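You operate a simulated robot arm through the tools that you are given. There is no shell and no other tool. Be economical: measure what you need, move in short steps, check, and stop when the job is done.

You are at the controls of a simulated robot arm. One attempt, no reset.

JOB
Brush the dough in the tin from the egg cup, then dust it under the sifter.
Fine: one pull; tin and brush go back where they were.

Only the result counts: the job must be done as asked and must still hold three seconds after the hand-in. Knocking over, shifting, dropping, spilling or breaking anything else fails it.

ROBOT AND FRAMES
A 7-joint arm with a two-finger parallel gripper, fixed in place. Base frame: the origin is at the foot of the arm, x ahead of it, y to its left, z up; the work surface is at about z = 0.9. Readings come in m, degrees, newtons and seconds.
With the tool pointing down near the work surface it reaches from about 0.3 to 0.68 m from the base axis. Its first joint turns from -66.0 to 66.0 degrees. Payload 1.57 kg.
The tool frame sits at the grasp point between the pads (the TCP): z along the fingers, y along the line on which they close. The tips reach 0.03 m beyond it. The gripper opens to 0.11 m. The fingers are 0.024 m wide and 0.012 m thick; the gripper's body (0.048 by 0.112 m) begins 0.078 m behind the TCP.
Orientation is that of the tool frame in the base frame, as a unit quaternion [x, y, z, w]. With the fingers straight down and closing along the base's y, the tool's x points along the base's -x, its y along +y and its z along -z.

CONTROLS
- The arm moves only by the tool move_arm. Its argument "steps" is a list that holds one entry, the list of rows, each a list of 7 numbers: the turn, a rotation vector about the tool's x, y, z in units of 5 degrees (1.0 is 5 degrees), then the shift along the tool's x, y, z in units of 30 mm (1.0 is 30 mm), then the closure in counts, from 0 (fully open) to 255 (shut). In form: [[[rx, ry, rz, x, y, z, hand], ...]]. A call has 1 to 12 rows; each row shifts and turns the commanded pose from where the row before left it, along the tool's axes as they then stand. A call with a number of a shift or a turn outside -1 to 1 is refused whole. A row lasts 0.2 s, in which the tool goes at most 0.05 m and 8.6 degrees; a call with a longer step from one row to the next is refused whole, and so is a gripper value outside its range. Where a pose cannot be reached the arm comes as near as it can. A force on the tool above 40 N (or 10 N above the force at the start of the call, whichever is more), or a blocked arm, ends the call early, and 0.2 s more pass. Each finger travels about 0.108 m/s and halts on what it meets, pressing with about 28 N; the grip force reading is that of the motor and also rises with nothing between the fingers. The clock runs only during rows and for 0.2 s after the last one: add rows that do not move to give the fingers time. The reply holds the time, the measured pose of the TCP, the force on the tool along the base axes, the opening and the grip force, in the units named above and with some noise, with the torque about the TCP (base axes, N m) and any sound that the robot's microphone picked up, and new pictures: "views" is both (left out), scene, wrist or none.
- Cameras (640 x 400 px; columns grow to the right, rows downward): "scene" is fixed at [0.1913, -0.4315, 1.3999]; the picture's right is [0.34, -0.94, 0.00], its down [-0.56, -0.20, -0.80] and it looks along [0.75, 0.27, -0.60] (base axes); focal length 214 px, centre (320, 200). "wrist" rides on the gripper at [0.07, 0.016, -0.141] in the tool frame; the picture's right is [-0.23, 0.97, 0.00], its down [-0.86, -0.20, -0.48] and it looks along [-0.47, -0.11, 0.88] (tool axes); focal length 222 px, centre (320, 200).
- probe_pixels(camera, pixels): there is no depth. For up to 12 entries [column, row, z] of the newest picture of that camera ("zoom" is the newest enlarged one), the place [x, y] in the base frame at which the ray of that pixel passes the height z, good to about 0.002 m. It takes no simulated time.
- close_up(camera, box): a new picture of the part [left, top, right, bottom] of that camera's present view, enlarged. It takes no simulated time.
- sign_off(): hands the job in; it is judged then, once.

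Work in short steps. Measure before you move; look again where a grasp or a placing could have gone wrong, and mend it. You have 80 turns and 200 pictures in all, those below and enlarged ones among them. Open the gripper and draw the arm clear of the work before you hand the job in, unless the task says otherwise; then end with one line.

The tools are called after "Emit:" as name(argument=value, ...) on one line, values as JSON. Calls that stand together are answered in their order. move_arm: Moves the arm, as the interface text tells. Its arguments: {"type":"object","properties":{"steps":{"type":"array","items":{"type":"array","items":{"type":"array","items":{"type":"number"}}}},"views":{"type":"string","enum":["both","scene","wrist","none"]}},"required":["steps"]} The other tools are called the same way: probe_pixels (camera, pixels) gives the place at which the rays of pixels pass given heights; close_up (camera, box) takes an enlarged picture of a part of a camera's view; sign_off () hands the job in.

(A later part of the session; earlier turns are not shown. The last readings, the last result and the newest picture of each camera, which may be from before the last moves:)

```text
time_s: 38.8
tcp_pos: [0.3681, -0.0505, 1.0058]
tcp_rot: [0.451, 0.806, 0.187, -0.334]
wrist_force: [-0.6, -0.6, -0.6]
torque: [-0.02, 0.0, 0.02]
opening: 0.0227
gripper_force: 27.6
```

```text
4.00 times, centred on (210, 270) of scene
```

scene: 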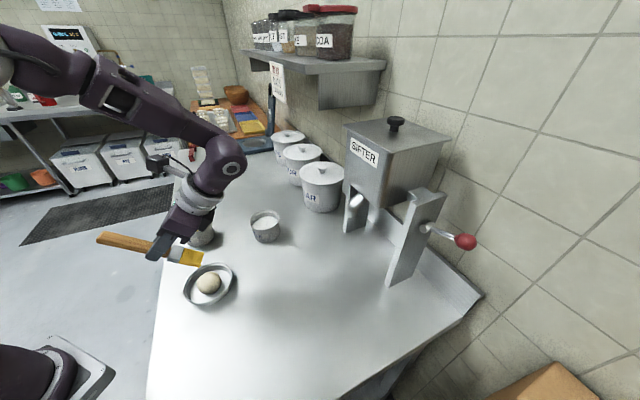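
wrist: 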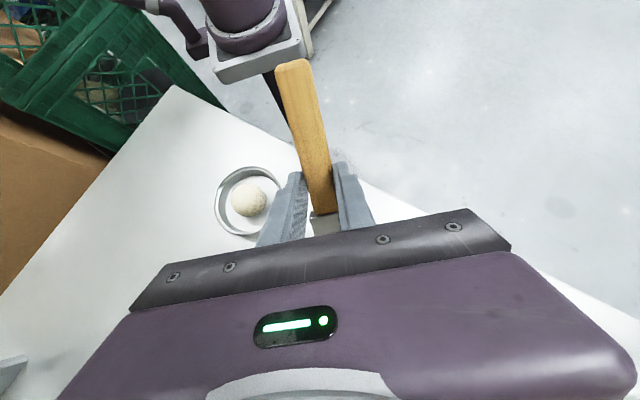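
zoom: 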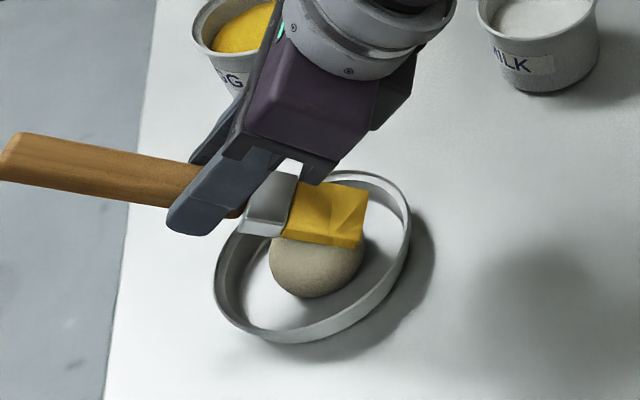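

Still no force. I'll continue lowering in 3 mm increments.

Emit:
move_arm(steps=[[[0, 0, 0, -0.06, 0, 0.06, 255], [0, 0, 0, -0.06, 0, 0.06, 255], [0, 0, 0, -0.06, 0, 0.06, 255], [0, 0, 0, 0, 0, 0, 255]]], views="none")

Emit:
close_up(camera="scene", box=[140, 220, 280, 320])

```text
time_s: 39.8
tcp_pos: [0.3688, -0.0503, 0.9989]
tcp_rot: [0.452, 0.805, 0.188, -0.334]
wrist_force: [1.1, 0.5, -0.3]
torque: [0.0, 0.03, -0.01]
opening: 0.0229
gripper_force: 28.1
```

```text
4.00 times, centred on (210, 270) of scene
```

zoom: 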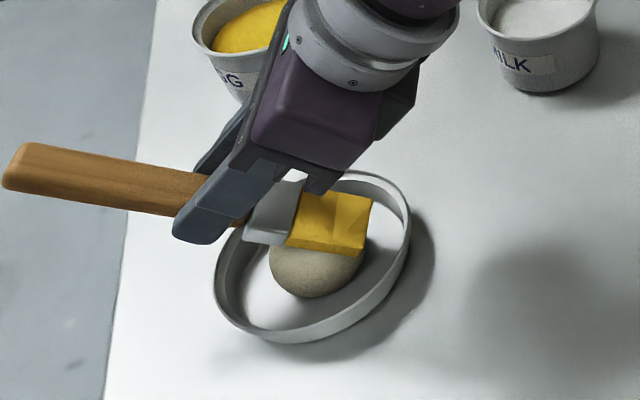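

I estimate the brush at about 32° below horizontal now, with its underside still 5 mm over the dough top (~0.94). I'll lower a further 8 mm.

Emit:
move_arm(steps=[[[0, 0, 0, -0.06, 0, 0.06, 255], [0, 0, 0, -0.06, 0, 0.06, 255], [0, 0, 0, -0.06, 0, 0.06, 255], [0, 0, 0, 0, 0, 0, 255]]], views="none")

Emit:
close_up(camera="scene", box=[140, 220, 280, 320])

```text
time_s: 40.8
tcp_pos: [0.3689, -0.0503, 0.9918]
tcp_rot: [0.452, 0.806, 0.187, -0.334]
wrist_force: [0.8, -0.8, 10.0]
torque: [-0.45, -0.25, 0.02]
opening: 0.0228
gripper_force: 28.5
```

```text
4.00 times, centred on (210, 270) of scene
```

zoom: 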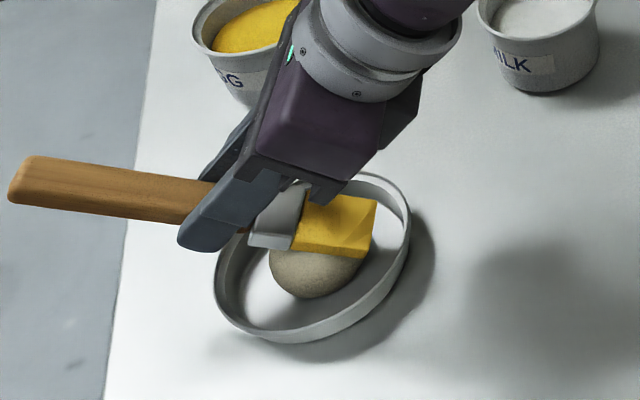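

Contact is about 10 N with the bristle flat on the apex. I'll drag back along the brush's own axis as the stroke.

Emit:
move_arm(steps=[[[0, 0, 0, 0.04, 0, -0.04, 255], [0, 0, 0, 0.16, 0, 0.04, 255], [0, 0, 0, 0.16, 0, 0.04, 255], [0, 0, 0, 0.16, 0, 0.04, 255], [0, 0, 0, 0.16, 0, 0.04, 255], [0, 0, 0, 0, 0, 0, 255]]], views="none")

Emit:
close_up(camera="scene", box=[140, 220, 280, 320])

```text
time_s: 42.2
tcp_pos: [0.3582, -0.0354, 1.0023]
tcp_rot: [0.451, 0.806, 0.187, -0.334]
wrist_force: [-0.9, 0.5, -0.1]
torque: [-0.02, -0.02, -0.02]
opening: 0.023
gripper_force: 28.7
```

```text
4.00 times, centred on (210, 270) of scene
```

zoom: 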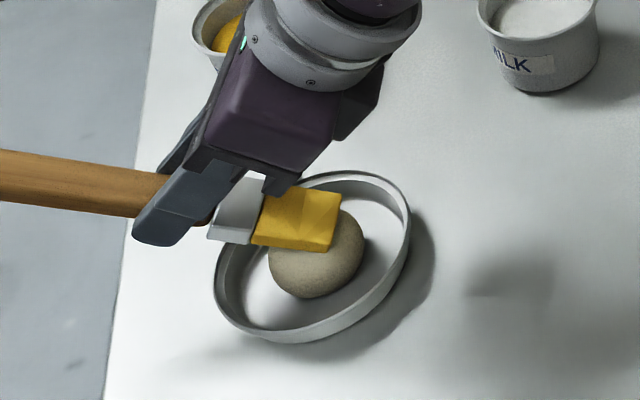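

The dough top is hidden under the bristles, so I'll lift and back off to see whether it took the egg.

Emit:
move_arm(steps=[[[0, 0, 0, 0.5, 0, -0.3, 255], [0, 0, 0, 0.7, 0, 0.2, 255], [0, 0, 0, 0.7, 0, 0.2, 255], [0, 0, 0, 0, 0, 0, 255]]], views="none")

Emit:
close_up(camera="scene", box=[140, 220, 280, 320])

```text
time_s: 43.2
tcp_pos: [0.3366, 0.0018, 1.0415]
tcp_rot: [0.451, 0.806, 0.187, -0.335]
wrist_force: [-0.8, 0.2, 0.4]
torque: [-0.03, 0.02, 0.02]
opening: 0.0227
gripper_force: 27.8
```

```text
4.00 times, centred on (210, 270) of scene
```

zoom: 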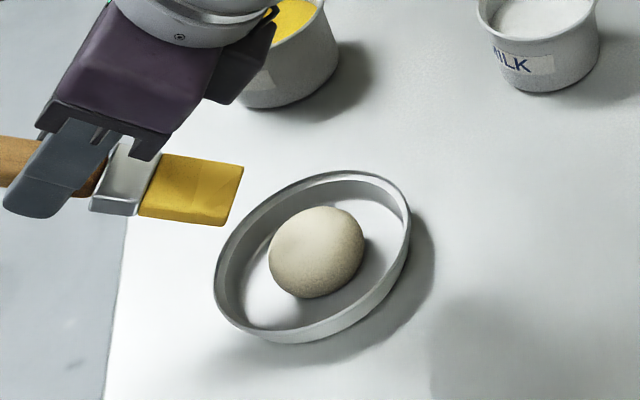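

The dough hasn't clearly turned yellow, as my stroke lost contact. I'll return to the contact pose and stroke back and forth along the brush axis without easing off.

Emit:
move_arm(steps=[[[0, 0, 0, -0.72, 0, -0.72, 255], [0, 0, 0, -0.72, 0, -0.72, 255], [0, 0, 0, -0.5, 0, 0.5, 255], [0, 0, 0, -0.5, 0, 0.5, 255], [0, 0, 0, -0.07, 0, 0.07, 255], [0, 0, 0, -0.07, 0, 0.07, 255], [0, 0, 0, 0, 0, 0, 255], [0, 0, 0, 0.153, 0, 0.065, 255], [0, 0, 0, 0.153, 0, 0.065, 255], [0, 0, 0, 0, 0, 0, 255]]], views="none")

Emit:
close_up(camera="scene", box=[140, 220, 280, 320])

```text
time_s: 45.4
tcp_pos: [0.3636, -0.0431, 0.9958]
tcp_rot: [0.452, 0.806, 0.187, -0.334]
wrist_force: [0.2, -0.4, 0.6]
torque: [-0.02, -0.09, -0.02]
opening: 0.023
gripper_force: 28.5
```

```text
4.00 times, centred on (210, 270) of scene
```

zoom: 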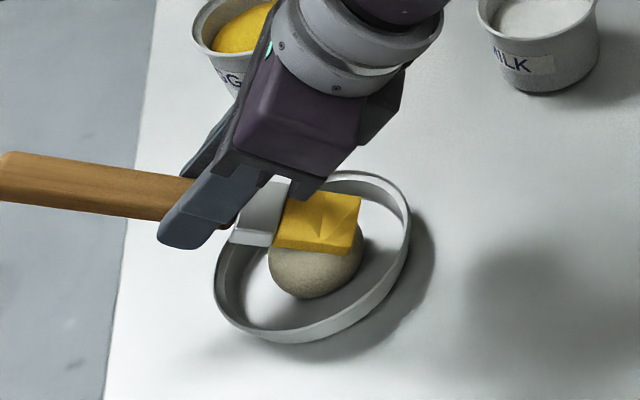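

Contact is nearly neutral now. I'll lower 2 mm and drag horizontally backward so pressure builds at the bristle end.

Emit:
move_arm(steps=[[[0, 0, 0, -0.04, 0, 0.04, 255], [0, 0, 0, 0.08, 0, 0.06, 255], [0, 0, 0, 0.08, 0, 0.06, 255], [0, 0, 0, 0.08, 0, 0.06, 255], [0, 0, 0, 0, 0, 0, 255]]], views="none")

Emit:
close_up(camera="scene", box=[140, 220, 280, 320])

```text
time_s: 46.6
tcp_pos: [0.3602, -0.0343, 0.9958]
tcp_rot: [0.452, 0.806, 0.187, -0.334]
wrist_force: [0.4, 0.4, 0.1]
torque: [-0.03, 0.04, 0.02]
opening: 0.0227
gripper_force: 28.5
```

```text
4.00 times, centred on (210, 270) of scene
```

zoom: 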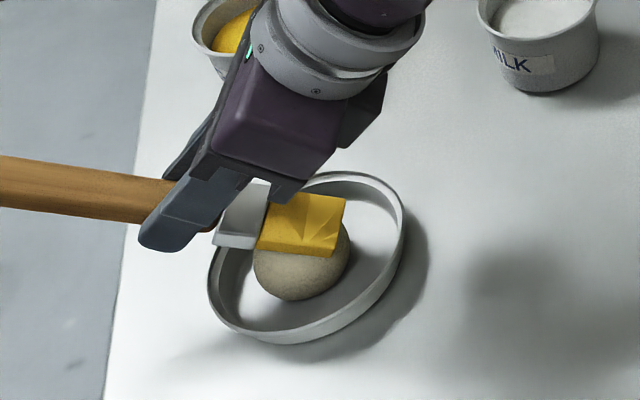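

The tin and dough were dragged slightly, so contact is real. I'll lift straight up and back to inspect the dough.

Emit:
move_arm(steps=[[[0, 0, 0, 0.25, 0, -0.25, 255], [0, 0, 0, 0.4, 0, -0.4, 255], [0, 0, 0, 0.7, 0, 0.4, 255], [0, 0, 0, 0.7, 0, 0.4, 255], [0, 0, 0, 0, 0, 0, 255]]], views="wrist")

Emit:
close_up(camera="scene", box=[140, 220, 280, 320])

```text
time_s: 47.8
tcp_pos: [0.3371, 0.0051, 1.0346]
tcp_rot: [0.451, 0.806, 0.187, -0.334]
wrist_force: [0.2, 0.0, 0.0]
torque: [-0.02, -0.01, 0.0]
opening: 0.0231
gripper_force: 27.4
```

wrist: 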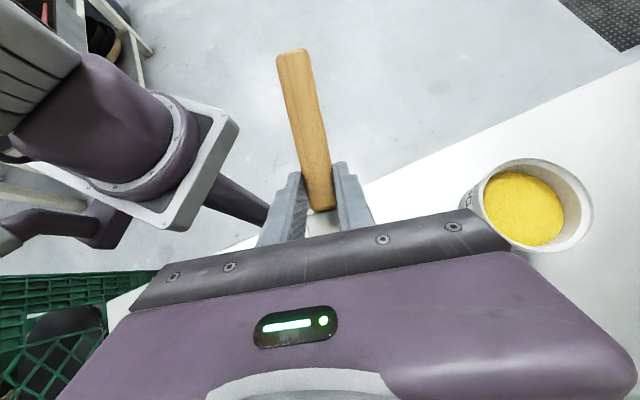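

```text
4.00 times, centred on (210, 270) of scene
```

zoom: 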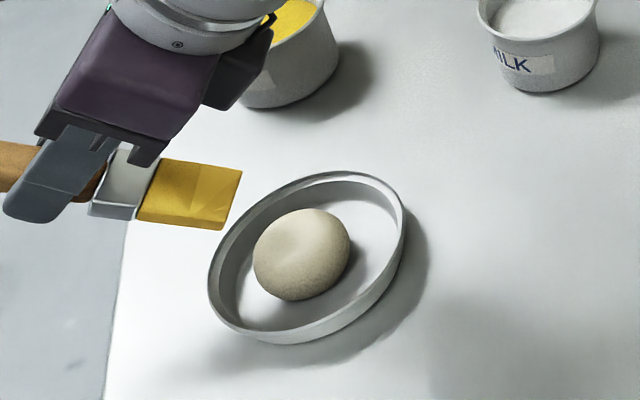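

I'll enlarge further on the dough to judge its colour.

Emit:
close_up(camera="scene", box=[185, 260, 235, 295])

```text
11.43 times, centred on (210, 278) of scene
```

zoom: 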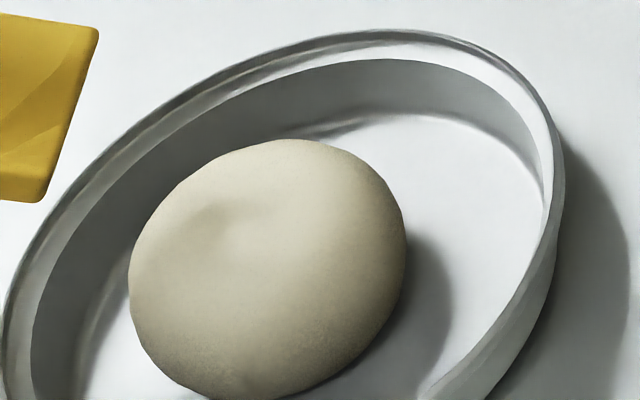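

The dough is still plain beige, so the bristle end itself should do the stroking. I'll tilt 15° steeper and bring the bristle end over the dough apex at (0.376,-0.065), then wipe sideways.

Emit:
move_arm(steps=[[[0, 0, 0, 0.47, 0, -0.47, 255], [0, 1, 0, 0, 0, 0, 255], [0, 1, 0, 0, 0, 0, 255], [0, 1, 0, 0, 0, 0, 255], [0, 0, 0, -0.357, 0, -0.618, 255], [0, 0, 0, -0.357, 0, -0.618, 255], [0, 0, 0, -0.36, 0, 0.21, 255], [0, 0, 0, -0.36, 0, 0.21, 255], [0, 0, 0, 0, 0, 0, 255]]], views="none")

Emit:
close_up(camera="scene", box=[140, 220, 280, 320])

```text
time_s: 49.8
tcp_pos: [0.3583, -0.0318, 1.0316]
tcp_rot: [0.424, 0.755, 0.245, -0.436]
wrist_force: [-0.5, 0.0, -0.2]
torque: [0.0, 0.0, 0.05]
opening: 0.0229
gripper_force: 28.2
```

```text
4.00 times, centred on (210, 270) of scene
```

zoom: 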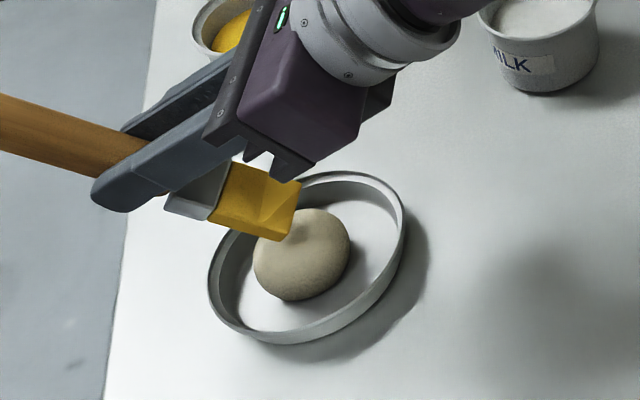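

The bristle end is just above the dough. I'll lower 6 mm more.

Emit:
move_arm(steps=[[[0, 0, 0, -0.087, 0, 0.05, 255], [0, 0, 0, -0.087, 0, 0.05, 255], [0, 0, 0, -0.087, 0, 0.05, 255], [0, 0, 0, 0, 0, 0, 255]]], views="none")

Emit:
close_up(camera="scene", box=[175, 245, 245, 295])

```text
time_s: 50.8
tcp_pos: [0.3566, -0.0314, 1.0225]
tcp_rot: [0.423, 0.756, 0.244, -0.436]
wrist_force: [-0.1, -0.2, -0.2]
torque: [0.0, 0.02, -0.02]
opening: 0.023
gripper_force: 27.7
```

```text
8.00 times, centred on (210, 270) of scene
```

zoom: 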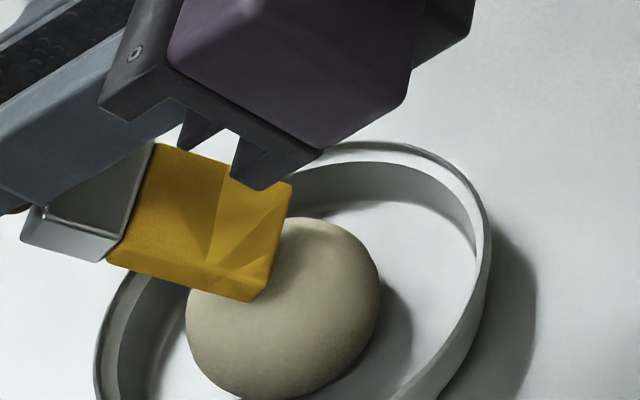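

Still clear. I'll lower 6 mm more.

Emit:
move_arm(steps=[[[0, 0, 0, -0.087, 0, 0.05, 255], [0, 0, 0, -0.087, 0, 0.05, 255], [0, 0, 0, 0, 0, 0, 255]]], views="none")

Emit:
close_up(camera="scene", box=[175, 245, 245, 295])

```text
time_s: 51.6
tcp_pos: [0.3584, -0.0315, 1.0154]
tcp_rot: [0.423, 0.756, 0.244, -0.436]
wrist_force: [0.6, -0.7, 5.7]
torque: [-0.23, -0.26, -0.01]
opening: 0.0228
gripper_force: 28.0
```

```text
8.00 times, centred on (210, 270) of scene
```

zoom: 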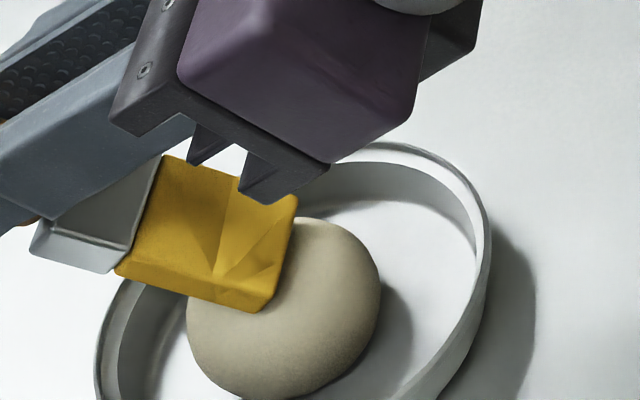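

Contact at the tip is 5.7 N. I'll ease off 0.5 mm and wipe sideways ±9 mm.

Emit:
move_arm(steps=[[[0, 0, 0, 0.014, 0.15, -0.008, 255], [0, 0, 0, 0, 0.15, 0, 255], [0, 0, 0, 0, -0.15, 0, 255], [0, 0, 0, 0, -0.15, 0, 255], [0, 0, 0, 0, -0.15, 0, 255], [0, 0, 0, 0, -0.15, 0, 255], [0, 0, 0, 0, 0.15, 0, 255], [0, 0, 0, 0, 0.15, 0, 255], [0, 0, 0, 0, 0, 0, 255]]], views="none")

Emit:
close_up(camera="scene", box=[175, 245, 245, 295])

```text
time_s: 53.6
tcp_pos: [0.3563, -0.0316, 1.0163]
tcp_rot: [0.423, 0.756, 0.244, -0.436]
wrist_force: [0.0, -0.5, 0.0]
torque: [0.0, -0.01, 0.01]
opening: 0.0233
gripper_force: 27.4
```

```text
8.00 times, centred on (210, 270) of scene
```

zoom: 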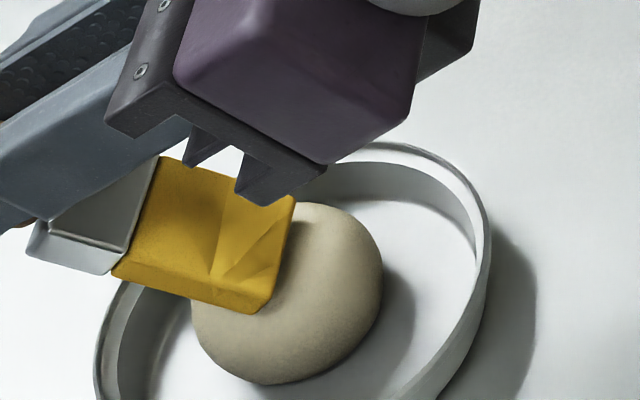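

The dough colour is unchanged and contact was light. I'll press 2.5 mm lower and do slower sweeps.

Emit:
move_arm(steps=[[[0, 0, 0, -0.072, 0, 0.042, 255], [0, 0, 0, 0, 0, 0, 255], [0, 0, 0, 0, 0.15, 0, 255], [0, 0, 0, 0, 0.15, 0, 255], [0, 0, 0, 0, 0.15, 0, 255], [0, 0, 0, 0, 0, 0, 255]]], views="none")

Emit:
close_up(camera="scene", box=[175, 245, 245, 295])

```text
time_s: 55.0
tcp_pos: [0.3692, -0.0249, 1.0144]
tcp_rot: [0.423, 0.756, 0.244, -0.436]
wrist_force: [-0.9, -0.4, 5.6]
torque: [-0.16, -0.27, -0.03]
opening: 0.0226
gripper_force: 27.7
```

```text
8.00 times, centred on (210, 270) of scene
```

zoom: 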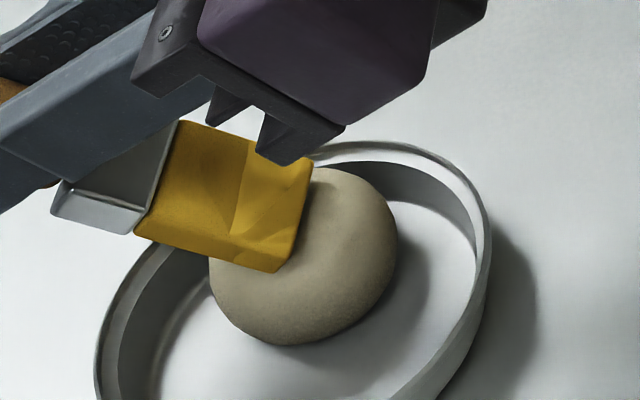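

The dough sticks to the brush and slides with it. I'll ease to very light contact and stroke back the other way, then lift and look.

Emit:
move_arm(steps=[[[0, 0, 0, 0.05, 0, -0.03, 255], [0, 0, 0, 0, -0.15, 0, 255], [0, 0, 0, 0, -0.15, 0, 255], [0, 0, 0, 0, -0.15, 0, 255], [0, 0, 0, 0, -0.15, 0, 255], [0, 0, 0, 0, -0.15, 0, 255], [0, 0, 0, 0, 0.15, 0, 255], [0, 0, 0, 0, 0.15, 0, 255], [0, 0, 0, 0.43, 0, -0.25, 255], [0, 0, 0, 0.43, 0, -0.25, 255], [0, 0, 0, 0.5, 0, 0.86, 255], [0, 0, 0, 0, 0, 0, 255]]], views="none")

Emit:
close_up(camera="scene", box=[175, 245, 245, 295])

```text
time_s: 57.6
tcp_pos: [0.3436, -0.0068, 1.0466]
tcp_rot: [0.423, 0.756, 0.244, -0.437]
wrist_force: [0.0, 0.3, -0.4]
torque: [-0.01, 0.02, -0.02]
opening: 0.0228
gripper_force: 28.6
```

```text
8.00 times, centred on (210, 270) of scene
```

zoom: 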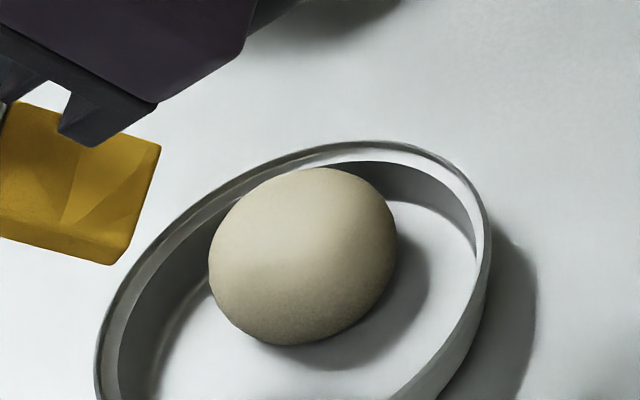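

There's still no colour. I'll repeat with the tip centred on the dough's new spot near (0.391,-0.058), light contact, and several longer sweeps.

Emit:
move_arm(steps=[[[0, 0, 0, 0, 0.47, 0, 255], [0, 0, 0, -0.542, 0, -0.938, 255], [0, 0, 0, -0.44, 0, 0.2535, 255], [0, 0, 0, -0.42, 0, 0.242, 255], [0, 0, 0, 0, 0, 0, 255], [0, 0, 0, -0.02, 0, 0.012, 255], [0, 0, 0, 0, 0, 0, 255]]], views="none")

Emit:
close_up(camera="scene", box=[175, 245, 245, 295])

```text
time_s: 59.2
tcp_pos: [0.3702, -0.0272, 1.015]
tcp_rot: [0.423, 0.755, 0.245, -0.436]
wrist_force: [0.7, 0.5, -0.5]
torque: [-0.03, -0.01, 0.03]
opening: 0.023
gripper_force: 27.7
```

```text
8.00 times, centred on (210, 270) of scene
```

zoom: 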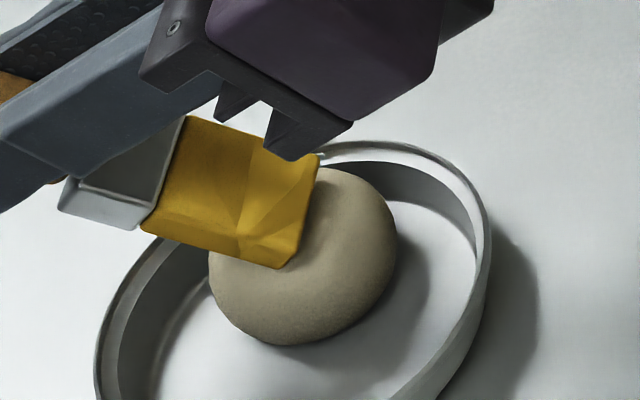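

Not quite in contact. I'll lower 1.5 mm and sweep sideways ±9 mm several times.

Emit:
move_arm(steps=[[[0, 0, 0, -0.045, 0, 0.026, 255], [0, 0, 0, 0, 0.15, 0, 255], [0, 0, 0, 0, 0.15, 0, 255], [0, 0, 0, -0.012, -0.15, 0.007, 255], [0, 0, 0, 0, -0.15, 0, 255], [0, 0, 0, 0, -0.15, 0, 255], [0, 0, 0, 0, -0.15, 0, 255], [0, 0, 0, -0.012, 0.15, 0.007, 255], [0, 0, 0, 0, 0.15, 0, 255], [0, 0, 0, 0, 0, 0, 255]]], views="none")

Emit:
close_up(camera="scene", box=[175, 245, 245, 295])

```text
time_s: 61.4
tcp_pos: [0.3714, -0.0264, 1.0134]
tcp_rot: [0.424, 0.755, 0.245, -0.436]
wrist_force: [-1.0, -0.8, 6.9]
torque: [-0.34, -0.19, -0.08]
opening: 0.0229
gripper_force: 27.6
```

```text
8.00 times, centred on (210, 270) of scene
```

zoom: 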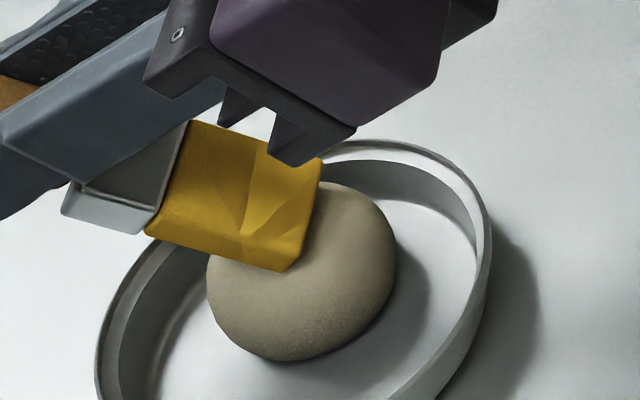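

Firm contact (6.9 N) held through the sweep. I'll continue with a longer in-contact stroke, then lift to check.

Emit:
move_arm(steps=[[[0, 0, 0, 0, -0.15, 0, 255], [0, 0, 0, 0, -0.15, 0, 255], [0, 0, 0, 0, -0.15, 0, 255], [0, 0, 0, 0, 0.15, 0, 255], [0, 0, 0, 0, 0.15, 0, 255], [0, 0, 0, 0, 0.15, 0, 255], [0, 0, 0, 0, 0.15, 0, 255], [0, 0, 0, 0, -0.15, 0, 255], [0, 0, 0, 0, 0, 0, 255]]], views="none")

Emit:
close_up(camera="scene", box=[175, 245, 245, 295])

```text
time_s: 63.4
tcp_pos: [0.3713, -0.0266, 1.0133]
tcp_rot: [0.423, 0.756, 0.244, -0.436]
wrist_force: [0.2, 0.0, 0.0]
torque: [-0.01, -0.02, 0.0]
opening: 0.0231
gripper_force: 28.1
```

```text
8.00 times, centred on (210, 270) of scene
```

zoom: 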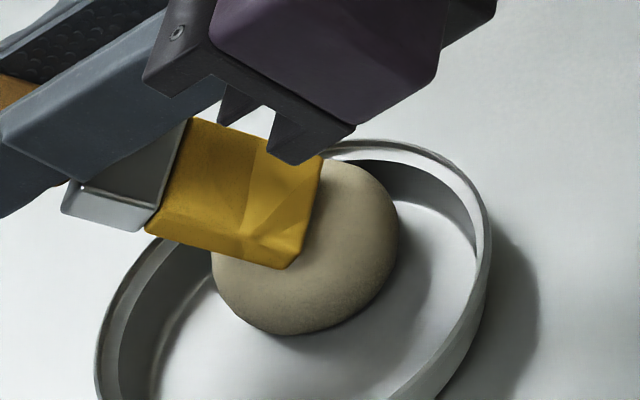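

I'll lift and back away to inspect the dough's finish in clear light.

Emit:
move_arm(steps=[[[0, 0, 0, 0.43, 0, -0.25, 255], [0, 0, 0, 0.43, 0, -0.25, 255], [0, 0, 0, 0.5, 0, 0.86, 255], [0, 0, 0, 0.5, 0, 0.86, 255], [0, 0, 0, 0.5, 0, 0.86, 255], [0, 0, 0, 0, 0, 0, 255]]], views="scene")

Emit:
close_up(camera="scene", box=[140, 190, 300, 400])

Emit:
close_up(camera="scene", box=[185, 260, 235, 295])

```text
time_s: 64.8
tcp_pos: [0.3249, 0.0495, 1.0421]
tcp_rot: [0.423, 0.756, 0.244, -0.436]
wrist_force: [0.0, 0.1, -0.5]
torque: [0.0, 0.05, -0.01]
opening: 0.0228
gripper_force: 27.8
```

scene: 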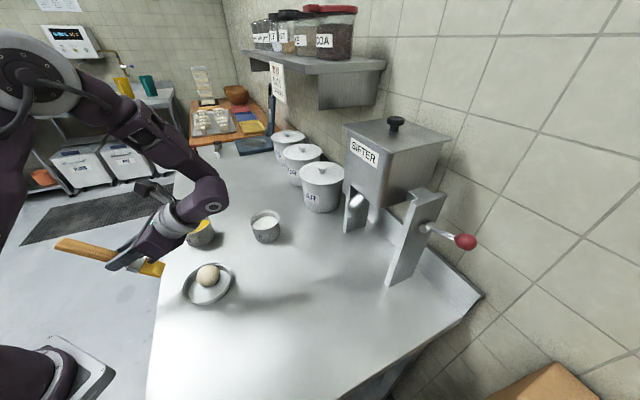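

```text
1.90 times, centred on (220, 295) of scene
```

zoom: 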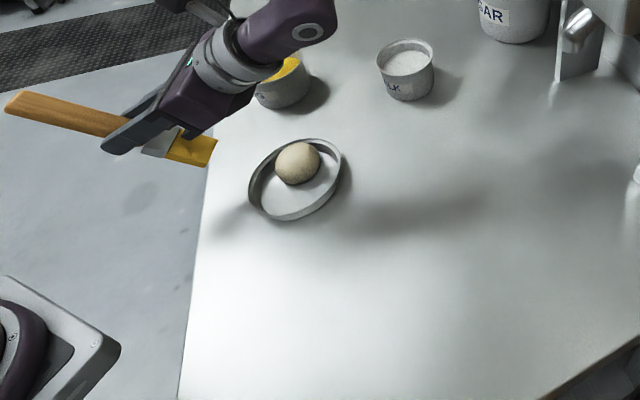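

```text
11.43 times, centred on (210, 278) of scene
```

zoom: 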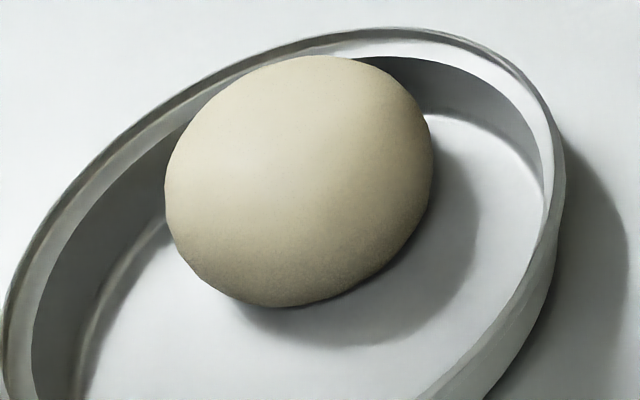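

The dough sits by the far wall of the tin and now looks warmer and yellower than before, so the coating is building. I'll go back for more in-contact strokes.

Emit:
move_arm(steps=[[[0, 0, 0, -0.5, 0, -0.86, 255], [0, 0, 0, -0.5, 0, -0.86, 255], [0, 0, 0, -0.5, 0, -0.86, 255], [0, 0, 0, -0.43, 0, 0.25, 255], [0, 0, 0, -0.48, 0, 0.28, 255], [0, 0, 0, 0, -0.2, 0, 255], [0, 0, 0, 0, -0.2, 0, 255], [0, 0, 0, 0, 0.2, 0, 255], [0, 0, 0, 0, 0.2, 0, 255], [0, 0, 0, 0, 0.2, 0, 255], [0, 0, 0, 0, -0.2, 0, 255], [0, 0, 0, 0, -0.2, 0, 255]]], views="none")

Emit:
move_arm(steps=[[[0, 0, 0, -0.02, 0.2, 0.012, 255], [0, 0, 0, 0, 0.2, 0, 255], [0, 0, 0, 0, -0.2, 0, 255], [0, 0, 0, 0, -0.2, 0, 255], [0, 0, 0, 0.02, 0.2, 0.03, 255], [0, 0, 0, 0.06, 0, 0.07, 255], [0, 0, 0, 0.06, 0, 0.07, 255], [0, 0, 0, 0.43, 0, -0.25, 255], [0, 0, 0, 0.43, 0, -0.25, 255], [0, 0, 0, 0.5, 0, 0.86, 255], [0, 0, 0, 0.5, 0, 0.86, 255], [0, 0, 0, 0, 0, 0, 255]]], views="none")

Emit:
close_up(camera="scene", box=[185, 260, 235, 295])

```text
time_s: 67.4
tcp_pos: [0.367, -0.0301, 1.011]
tcp_rot: [0.423, 0.755, 0.245, -0.436]
wrist_force: [0.3, 0.8, 0.9]
torque: [-0.02, 0.0, 0.01]
opening: 0.0228
gripper_force: 27.7
```

```text
time_s: 70.0
tcp_pos: [0.3357, 0.0308, 1.0418]
tcp_rot: [0.423, 0.755, 0.245, -0.436]
wrist_force: [-0.6, 0.1, -0.7]
torque: [0.01, -0.01, -0.01]
opening: 0.0229
gripper_force: 28.3
```

```text
11.43 times, centred on (210, 278) of scene
```

zoom: 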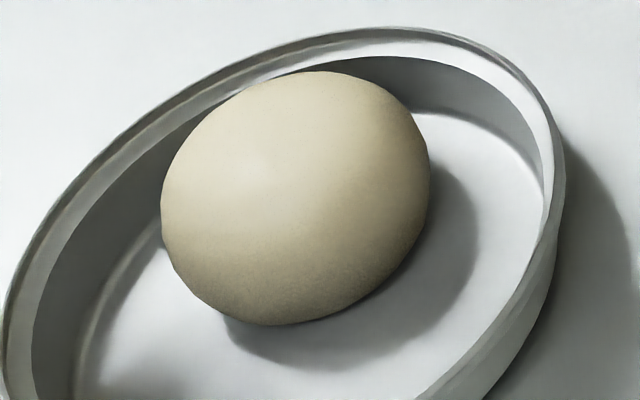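

The tint is gradually getting yellower, so contact strokes do count. I'll stay down on the dough and do many more, faster strokes.

Emit:
move_arm(steps=[[[0, 0, 0, -0.378, 0, -0.654, 255], [0, 0, 0, -0.378, 0, -0.654, 255], [0, 0, 0, -0.378, 0, -0.654, 255], [0, 0, 0, -0.466, 0, 0.269, 255], [0, 0, 0, -0.466, 0, 0.269, 255], [0, 0, 0, 0, 0.4, 0, 255], [0, 0, 0, 0, -0.4, 0, 255], [0, 0, 0, 0, -0.4, 0, 255], [0, 0, 0, 0, 0.4, 0, 255], [0, 0, 0, 0, 0.4, 0, 255], [0, 0, 0, 0, -0.4, 0, 255], [0, 0, 0, 0, 0, 0, 255]]], views="none")

Emit:
close_up(camera="scene", box=[175, 245, 245, 295])

```text
time_s: 72.6
tcp_pos: [0.3715, -0.028, 1.0088]
tcp_rot: [0.423, 0.756, 0.244, -0.436]
wrist_force: [1.7, 1.5, 4.5]
torque: [-0.08, -0.24, 0.09]
opening: 0.0232
gripper_force: 27.7
```

```text
8.00 times, centred on (210, 270) of scene
```

zoom: 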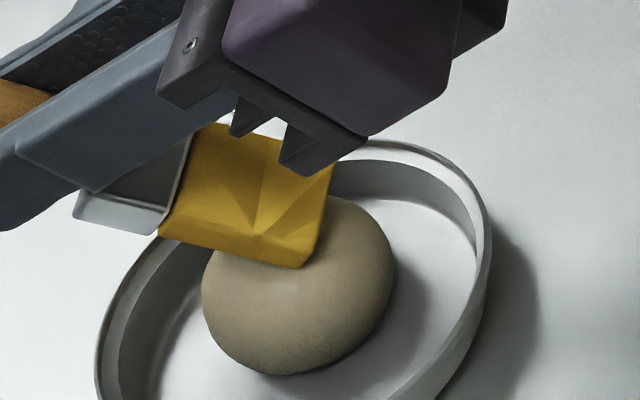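

Contact of 4.5 N is held. I'll do another series of strokes in place, then lift for a check.

Emit:
move_arm(steps=[[[0, 0, 0, 0, -0.4, 0, 255], [0, 0, 0, 0, 0.4, 0, 255], [0, 0, 0, 0, 0.4, 0, 255], [0, 0, 0, 0, -0.4, 0, 255], [0, 0, 0, 0, -0.4, 0, 255], [0, 0, 0, 0, 0.4, 0, 255], [0, 0, 0, 0, 0.4, 0, 255], [0, 0, 0, 0, -0.4, 0, 255], [0, 0, 0, 0, -0.4, 0, 255], [0, 0, 0, 0, 0.4, 0, 255], [0, 0, 0, 0, 0.4, 0, 255], [0, 0, 0, 0, -0.4, 0, 255]]], views="none")

Emit:
move_arm(steps=[[[0, 0, 0, 0, -0.4, 0, 255], [0, 0, 0, 0, 0.4, 0, 255], [0, 0, 0, 0, 0.4, 0, 255], [0, 0, 0, 0, -0.4, 0, 255], [0, 0, 0, 0.43, 0, -0.25, 255], [0, 0, 0, 0.43, 0, -0.25, 255], [0, 0, 0, 0.5, 0, 0.86, 255], [0, 0, 0, 0.5, 0, 0.86, 255], [0, 0, 0, 0.5, 0, 0.86, 255], [0, 0, 0, 0, 0, 0, 255]]], views="none")

Emit:
close_up(camera="scene", box=[185, 260, 235, 295])

```text
time_s: 75.2
tcp_pos: [0.3718, -0.0281, 1.0092]
tcp_rot: [0.423, 0.756, 0.244, -0.436]
wrist_force: [-0.1, 0.6, 1.4]
torque: [-0.02, -0.15, 0.08]
opening: 0.0226
gripper_force: 28.3
```

```text
time_s: 77.4
tcp_pos: [0.3242, 0.0488, 1.0385]
tcp_rot: [0.423, 0.756, 0.244, -0.436]
wrist_force: [-0.9, -0.5, -0.2]
torque: [0.02, 0.03, 0.0]
opening: 0.023
gripper_force: 28.2
```

```text
11.43 times, centred on (210, 278) of scene
```

zoom: 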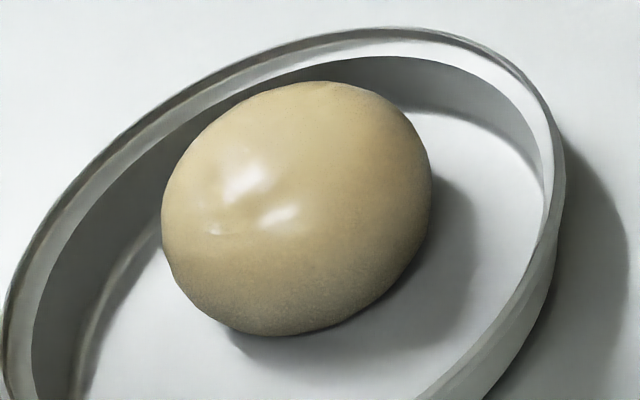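

The dough is now glossy and golden, so it's brushed. Now to return the brush: I'll raise it, then untilt the hand by 45°.

Emit:
move_arm(steps=[[[0, 0, 0, 0.72, 0, -0.417, 255], [0, 0, 0, 0.72, 0, -0.417, 255], [0, -1, 0, 0, 0, 0, 255], [0, -1, 0, 0, 0, 0, 255], [0, -1, 0, 0, 0, 0, 255], [0, -1, 0, 0, 0, 0, 255], [0, -1, 0, 0, 0, 0, 255], [0, -1, 0, 0, 0, 0, 255], [0, -1, 0, 0, 0, 0, 255], [0, -1, 0, 0, 0, 0, 255], [0, -1, 0, 0, 0, 0, 255]]], views="none")

```text
time_s: 79.8
tcp_pos: [0.3259, 0.0471, 1.0893]
tcp_rot: [0.484, 0.865, 0.064, -0.113]
wrist_force: [0.5, 0.6, -0.4]
torque: [-0.02, 0.01, 0.02]
opening: 0.0227
gripper_force: 28.3
```

Next I'll yaw back to −43.6° and move over the brush's original place.

Emit:
move_arm(steps=[[[0.259, 0, -0.966, 0, 0, 0, 255], [0.259, 0, -0.966, 0, 0, 0, 255], [0.259, 0, -0.966, 0, 0, 0, 255], [0, 0, 0, -0.429, -0.884, -0.115, 255], [0, 0, 0, -0.429, -0.884, -0.115, 255], [0, 0, 0, -0.429, -0.884, -0.115, 255], [0, 0, 0, -0.429, -0.884, -0.115, 255], [0, 0, 0, -0.429, -0.884, -0.115, 255], [0, 0, 0, -0.429, -0.884, -0.115, 255], [0, 0, 0, -0.429, -0.884, -0.115, 255], [0, 0, 0, -0.429, -0.884, -0.115, 255], [0, 0, 0, 0, 0, 0, 255]]], views="scene")

Emit:
close_up(camera="scene", box=[60, 270, 280, 400])

```text
time_s: 82.4
tcp_pos: [0.2564, -0.1798, 1.088]
tcp_rot: [0.367, 0.921, 0.049, -0.121]
wrist_force: [-0.3, 0.3, -0.5]
torque: [0.0, -0.01, -0.01]
opening: 0.0229
gripper_force: 28.0
```

scene: 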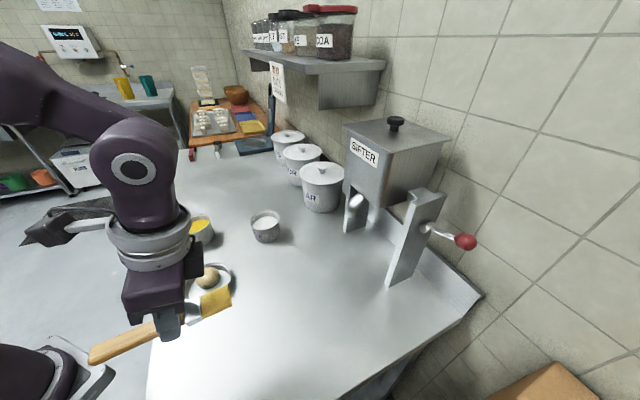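

```text
2.91 times, centred on (170, 335) of scene
```

zoom: 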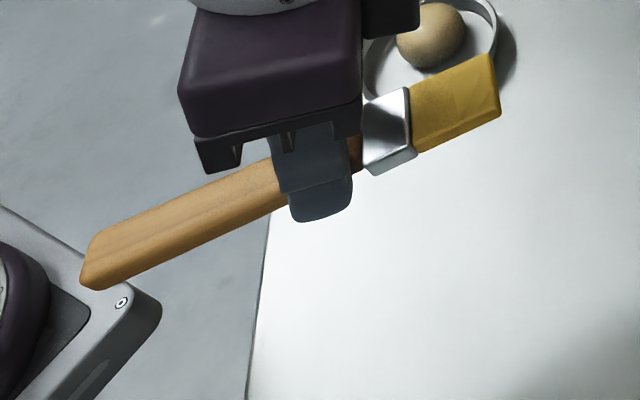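

The brush is nearly level, about 2° tip-up, and has slid about 8 mm back in the grip. I'll compensate with +2° tilt and 16 mm forward, and lower it to just above the table.

Emit:
move_arm(steps=[[[0, 0.4, 0, 0, 0, 0, 255], [0, 0, 0, -0.392, 0, 0.912, 255], [0, 0, 0, -0.392, 0, 0.912, 255], [0, 0, 0, -0.392, 0, 0.912, 255], [0, 0, 0, -0.392, 0, 0.912, 255], [0, 0, 0, -0.392, 0, 0.912, 255], [0, 0, 0, 0, 0, 0, 255]]], views="scene")

Emit:
close_up(camera="scene", box=[140, 190, 300, 400])

```text
time_s: 84.0
tcp_pos: [0.2659, -0.1897, 0.9403]
tcp_rot: [0.366, 0.919, 0.054, -0.137]
wrist_force: [0.2, -0.5, 0.1]
torque: [-0.02, 0.0, 0.03]
opening: 0.0229
gripper_force: 28.0
```

scene: 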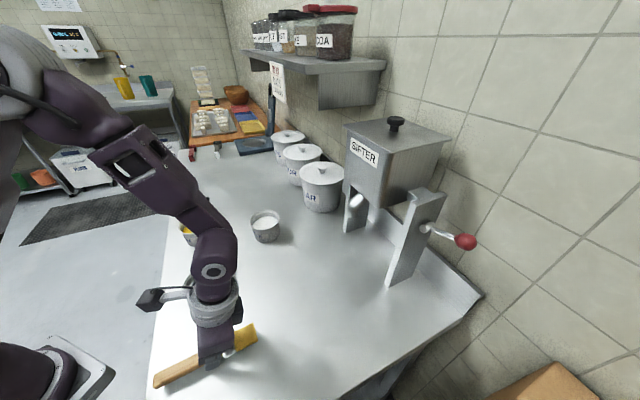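

```text
1.90 times, centred on (220, 295) of scene
```

zoom: 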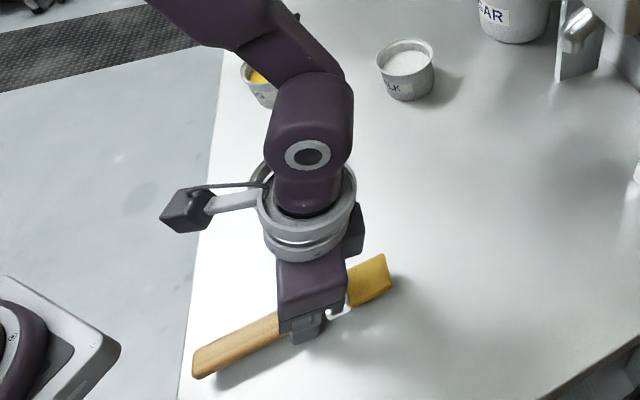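

The brush sits about 6 mm short of its original mark. I'll nudge it forward 6 mm, lower 5 mm, and check contact before releasing.

Emit:
move_arm(steps=[[[0, 0, 0, -0.12, 0, 0.05, 255], [0, 0, 0, -0.12, 0, 0.05, 255], [0, 0, 0, 0, 0, 0, 255]]], views="none")

Emit:
close_up(camera="scene", box=[140, 190, 300, 400])

Emit:
close_up(camera="scene", box=[150, 310, 270, 400])

```text
time_s: 84.8
tcp_pos: [0.2728, -0.1941, 0.9356]
tcp_rot: [0.367, 0.919, 0.055, -0.137]
wrist_force: [0.3, 0.2, 0.8]
torque: [0.01, 0.0, 0.02]
opening: 0.0227
gripper_force: 28.3
```

```text
1.90 times, centred on (220, 295) of scene
```

zoom: 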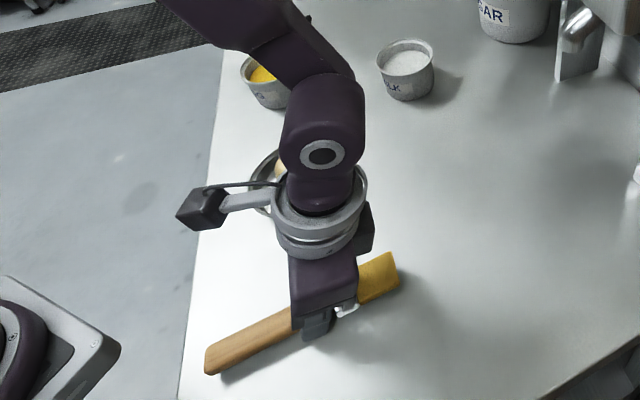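

```text
4.44 times, centred on (210, 355) of scene
```

zoom: 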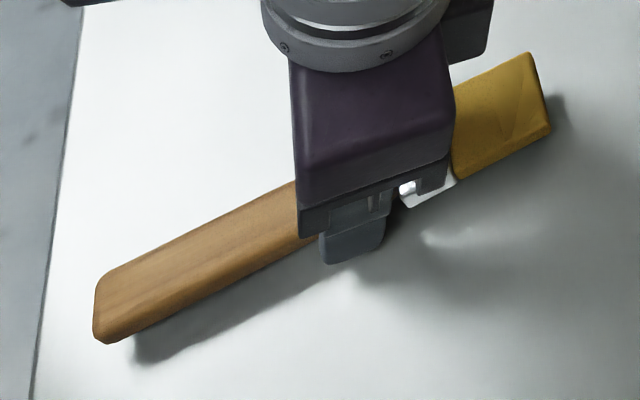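

Horizontally it matches the original mark, and it floats about 5 mm. I'll lower 3 mm, then open the fingers.

Emit:
move_arm(steps=[[[0, 0, 0, -0.03, 0, 0.096, 255], [0, 0, 0, 0, 0, 0, 255], [0, 0, 0, 0, 0, 0, 170], [0, 0, 0, 0, 0, 0, 130], [0, 0, 0, 0, 0, 0, 130], [0, 0, 0, 0.15, 0, -0.48, 130], [0, 0, 0, 0.3, 0, -0.95, 130], [0, 0, 0, 0.3, 0, -0.95, 130], [0, 0, 0, 0.3, 0, -0.95, 130], [0, 0, 0, 0.3, 0, -0.95, 130], [0, 0, 0, 0, 0, 0, 130]]], views="wrist")

Emit:
close_up(camera="scene", box=[140, 190, 300, 400])

```text
time_s: 87.2
tcp_pos: [0.2739, -0.1962, 1.0685]
tcp_rot: [0.366, 0.919, 0.055, -0.138]
wrist_force: [-0.3, -0.5, -0.1]
torque: [0.01, -0.01, -0.02]
opening: 0.054
gripper_force: 0.0
```

wrist: 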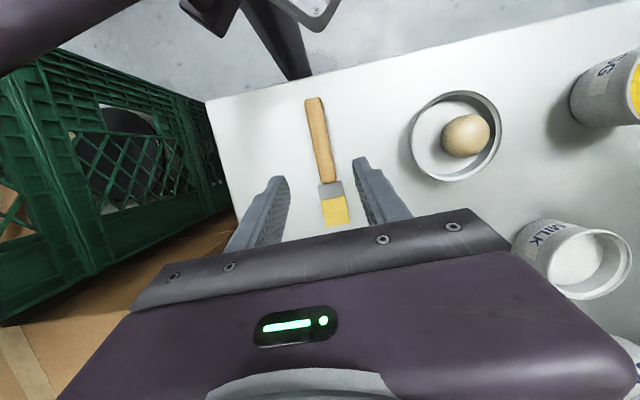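

```text
1.90 times, centred on (220, 295) of scene
```

zoom: 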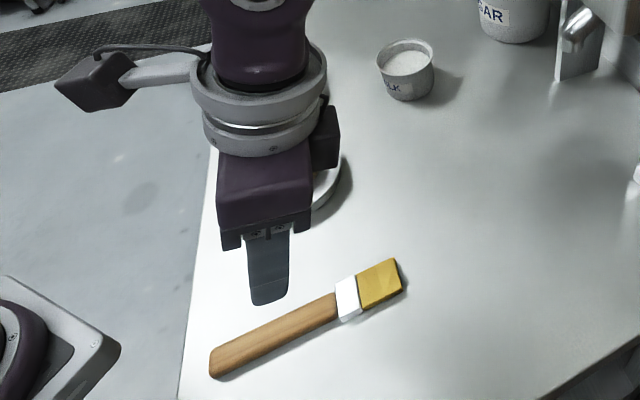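

The brush is back within a few mm. Next is the tin: I'll measure its rim, the dough and the egg cup in the current wrist view.

Emit:
close_up(camera="wrist", box=[390, 70, 530, 200])

Emit:
probe_pixels(camera="wrist", pixels=[[456, 137, 0.925], [411, 137, 0.925], [502, 137, 0.925], [466, 135, 0.92], [456, 92, 0.925], [456, 183, 0.925]])

```text
3.08 times, centred on (460, 135) of wrist
```

zoom: 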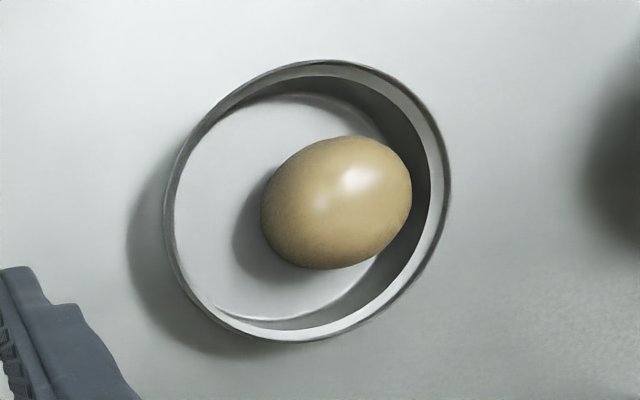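

```text
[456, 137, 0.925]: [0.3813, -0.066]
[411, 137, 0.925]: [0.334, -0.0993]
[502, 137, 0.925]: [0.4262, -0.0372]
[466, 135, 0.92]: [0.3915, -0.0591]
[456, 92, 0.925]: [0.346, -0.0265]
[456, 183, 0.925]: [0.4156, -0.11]
```

The tin centre is (0.381,-0.066) with radius about 0.056, and the dough is offset toward +x/+y. I'll grip the rim at azimuth 115° (point (0.357,-0.015)) with the hand leaning back 40°, so it clears the spout later. First I reorient in free air.

Emit:
move_arm(steps=[[[0.254, -0.814, -0.947, 0, 0, 0, 130], [0.185, -0.814, -0.962, 0, 0, -0.3, 130], [0.116, -0.814, -0.973, 0, 0, -0.3, 160], [0.048, -0.814, -0.979, 0, 0, 0, 204], [-0.023, -0.814, -0.98, 0, 0, 0, 204], [-0.092, -0.814, -0.976, 0, 0, 0, 204], [-0.162, -0.814, -0.966, 0, 0, 0, 204], [-0.228, -0.814, -0.953, 0, 0, 0, 204], [-0.296, -0.814, -0.934, 0, 0, 0, 204], [-0.363, -0.814, -0.91, 0, 0, 0, 204], [-0.426, -0.814, -0.882, 0, 0, 0, 204], [-0.487, -0.814, -0.851, 0, 0, 0, 204]]], views="none")

Emit:
move_arm(steps=[[[-0.547, -0.814, -0.813, 0, 0, 0, 204], [-0.604, -0.814, -0.772, 0, 0, 0, 204], [0, 0, 0, 0, 0, 0, 204]]], views="none")

```text
time_s: 89.8
tcp_pos: [0.2764, -0.196, 1.0856]
tcp_rot: [-0.128, 0.953, 0.037, 0.274]
wrist_force: [0.2, -0.4, 0.3]
torque: [-0.03, -0.01, 0.02]
opening: 0.0219
gripper_force: 0.1
```

```text
time_s: 90.6
tcp_pos: [0.2746, -0.1969, 1.086]
tcp_rot: [-0.204, 0.917, 0.074, 0.334]
wrist_force: [-0.5, -0.4, -0.5]
torque: [-0.01, -0.01, -0.03]
opening: 0.0216
gripper_force: 0.1
```

The orientation is exactly yaw 25°, lean 40°. I'll move above the rim grip point.

Emit:
move_arm(steps=[[[0, 0, 0, -0.277, 0.722, 0.857, 204], [0, 0, 0, -0.277, 0.722, 0.857, 204], [0, 0, 0, -0.277, 0.722, 0.857, 204], [0, 0, 0, -0.277, 0.722, 0.857, 204], [0, 0, 0, -0.277, 0.722, 0.857, 204], [0, 0, 0, -0.277, 0.722, 0.857, 204], [0, 0, 0, 0, 0, 0, 204]]], views="wrist")

Emit:
close_up(camera="scene", box=[140, 220, 280, 320])

```text
time_s: 92.2
tcp_pos: [0.3536, -0.0665, 1.0238]
tcp_rot: [-0.204, 0.917, 0.075, 0.334]
wrist_force: [0.8, 0.4, -0.9]
torque: [0.0, 0.05, 0.02]
opening: 0.0222
gripper_force: 0.0
out of reach, approached as far as the arm can: row 4, 5, 6
```

wrist: 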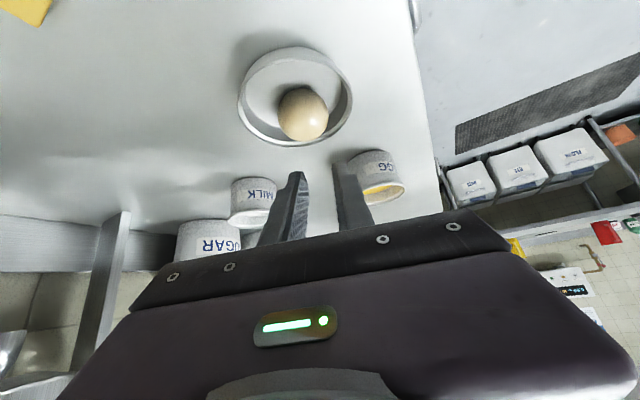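

```text
4.00 times, centred on (210, 270) of scene
```

zoom: 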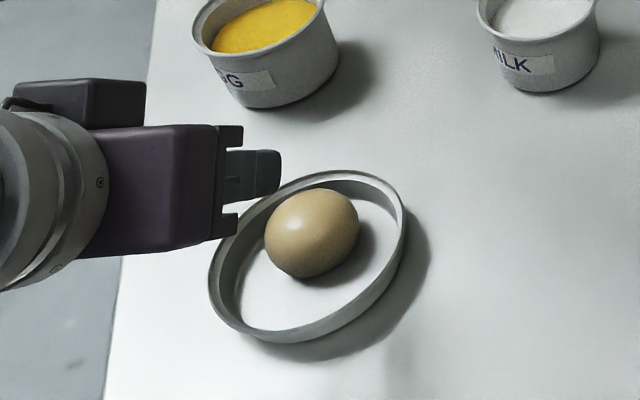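

A lean of 40° is out of reach this close to the base, and 20° should clear the spout as well. I'll reduce the lean to 20° and hover over the grip point.

Emit:
move_arm(steps=[[[0, 1, 0, 0, 0, 0, 204], [0, 1, 0, 0, 0, 0, 204], [0, 1, 0, 0, 0, 0, 204], [0, 1, 0, 0, 0, 0, 204], [0, 0, 0, -0.128, 0.753, 0.473, 204], [0, 0, 0, -0.128, 0.753, 0.473, 204], [0, 0, 0, 0, 0, 0, 204]]], views="wrist")

Emit:
close_up(camera="scene", box=[140, 220, 280, 320])

```text
time_s: 93.8
tcp_pos: [0.3502, -0.0196, 1.0018]
tcp_rot: [-0.214, 0.961, 0.038, 0.17]
wrist_force: [0.1, 0.0, -0.1]
torque: [-0.02, 0.0, 0.0]
opening: 0.0221
gripper_force: 0.0
```

wrist: 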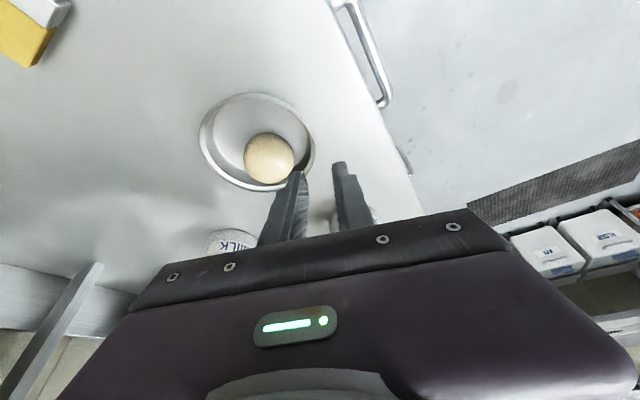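

```text
4.00 times, centred on (210, 270) of scene
```

zoom: 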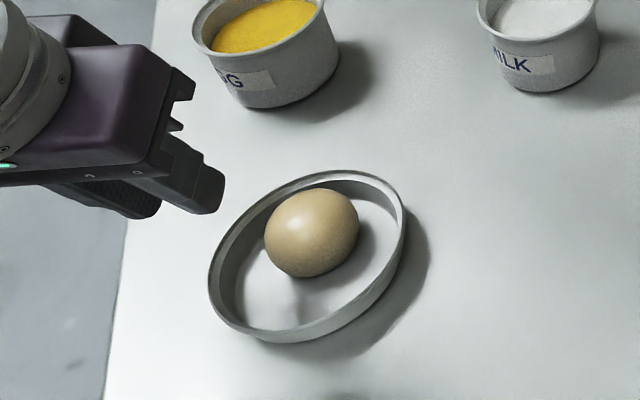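

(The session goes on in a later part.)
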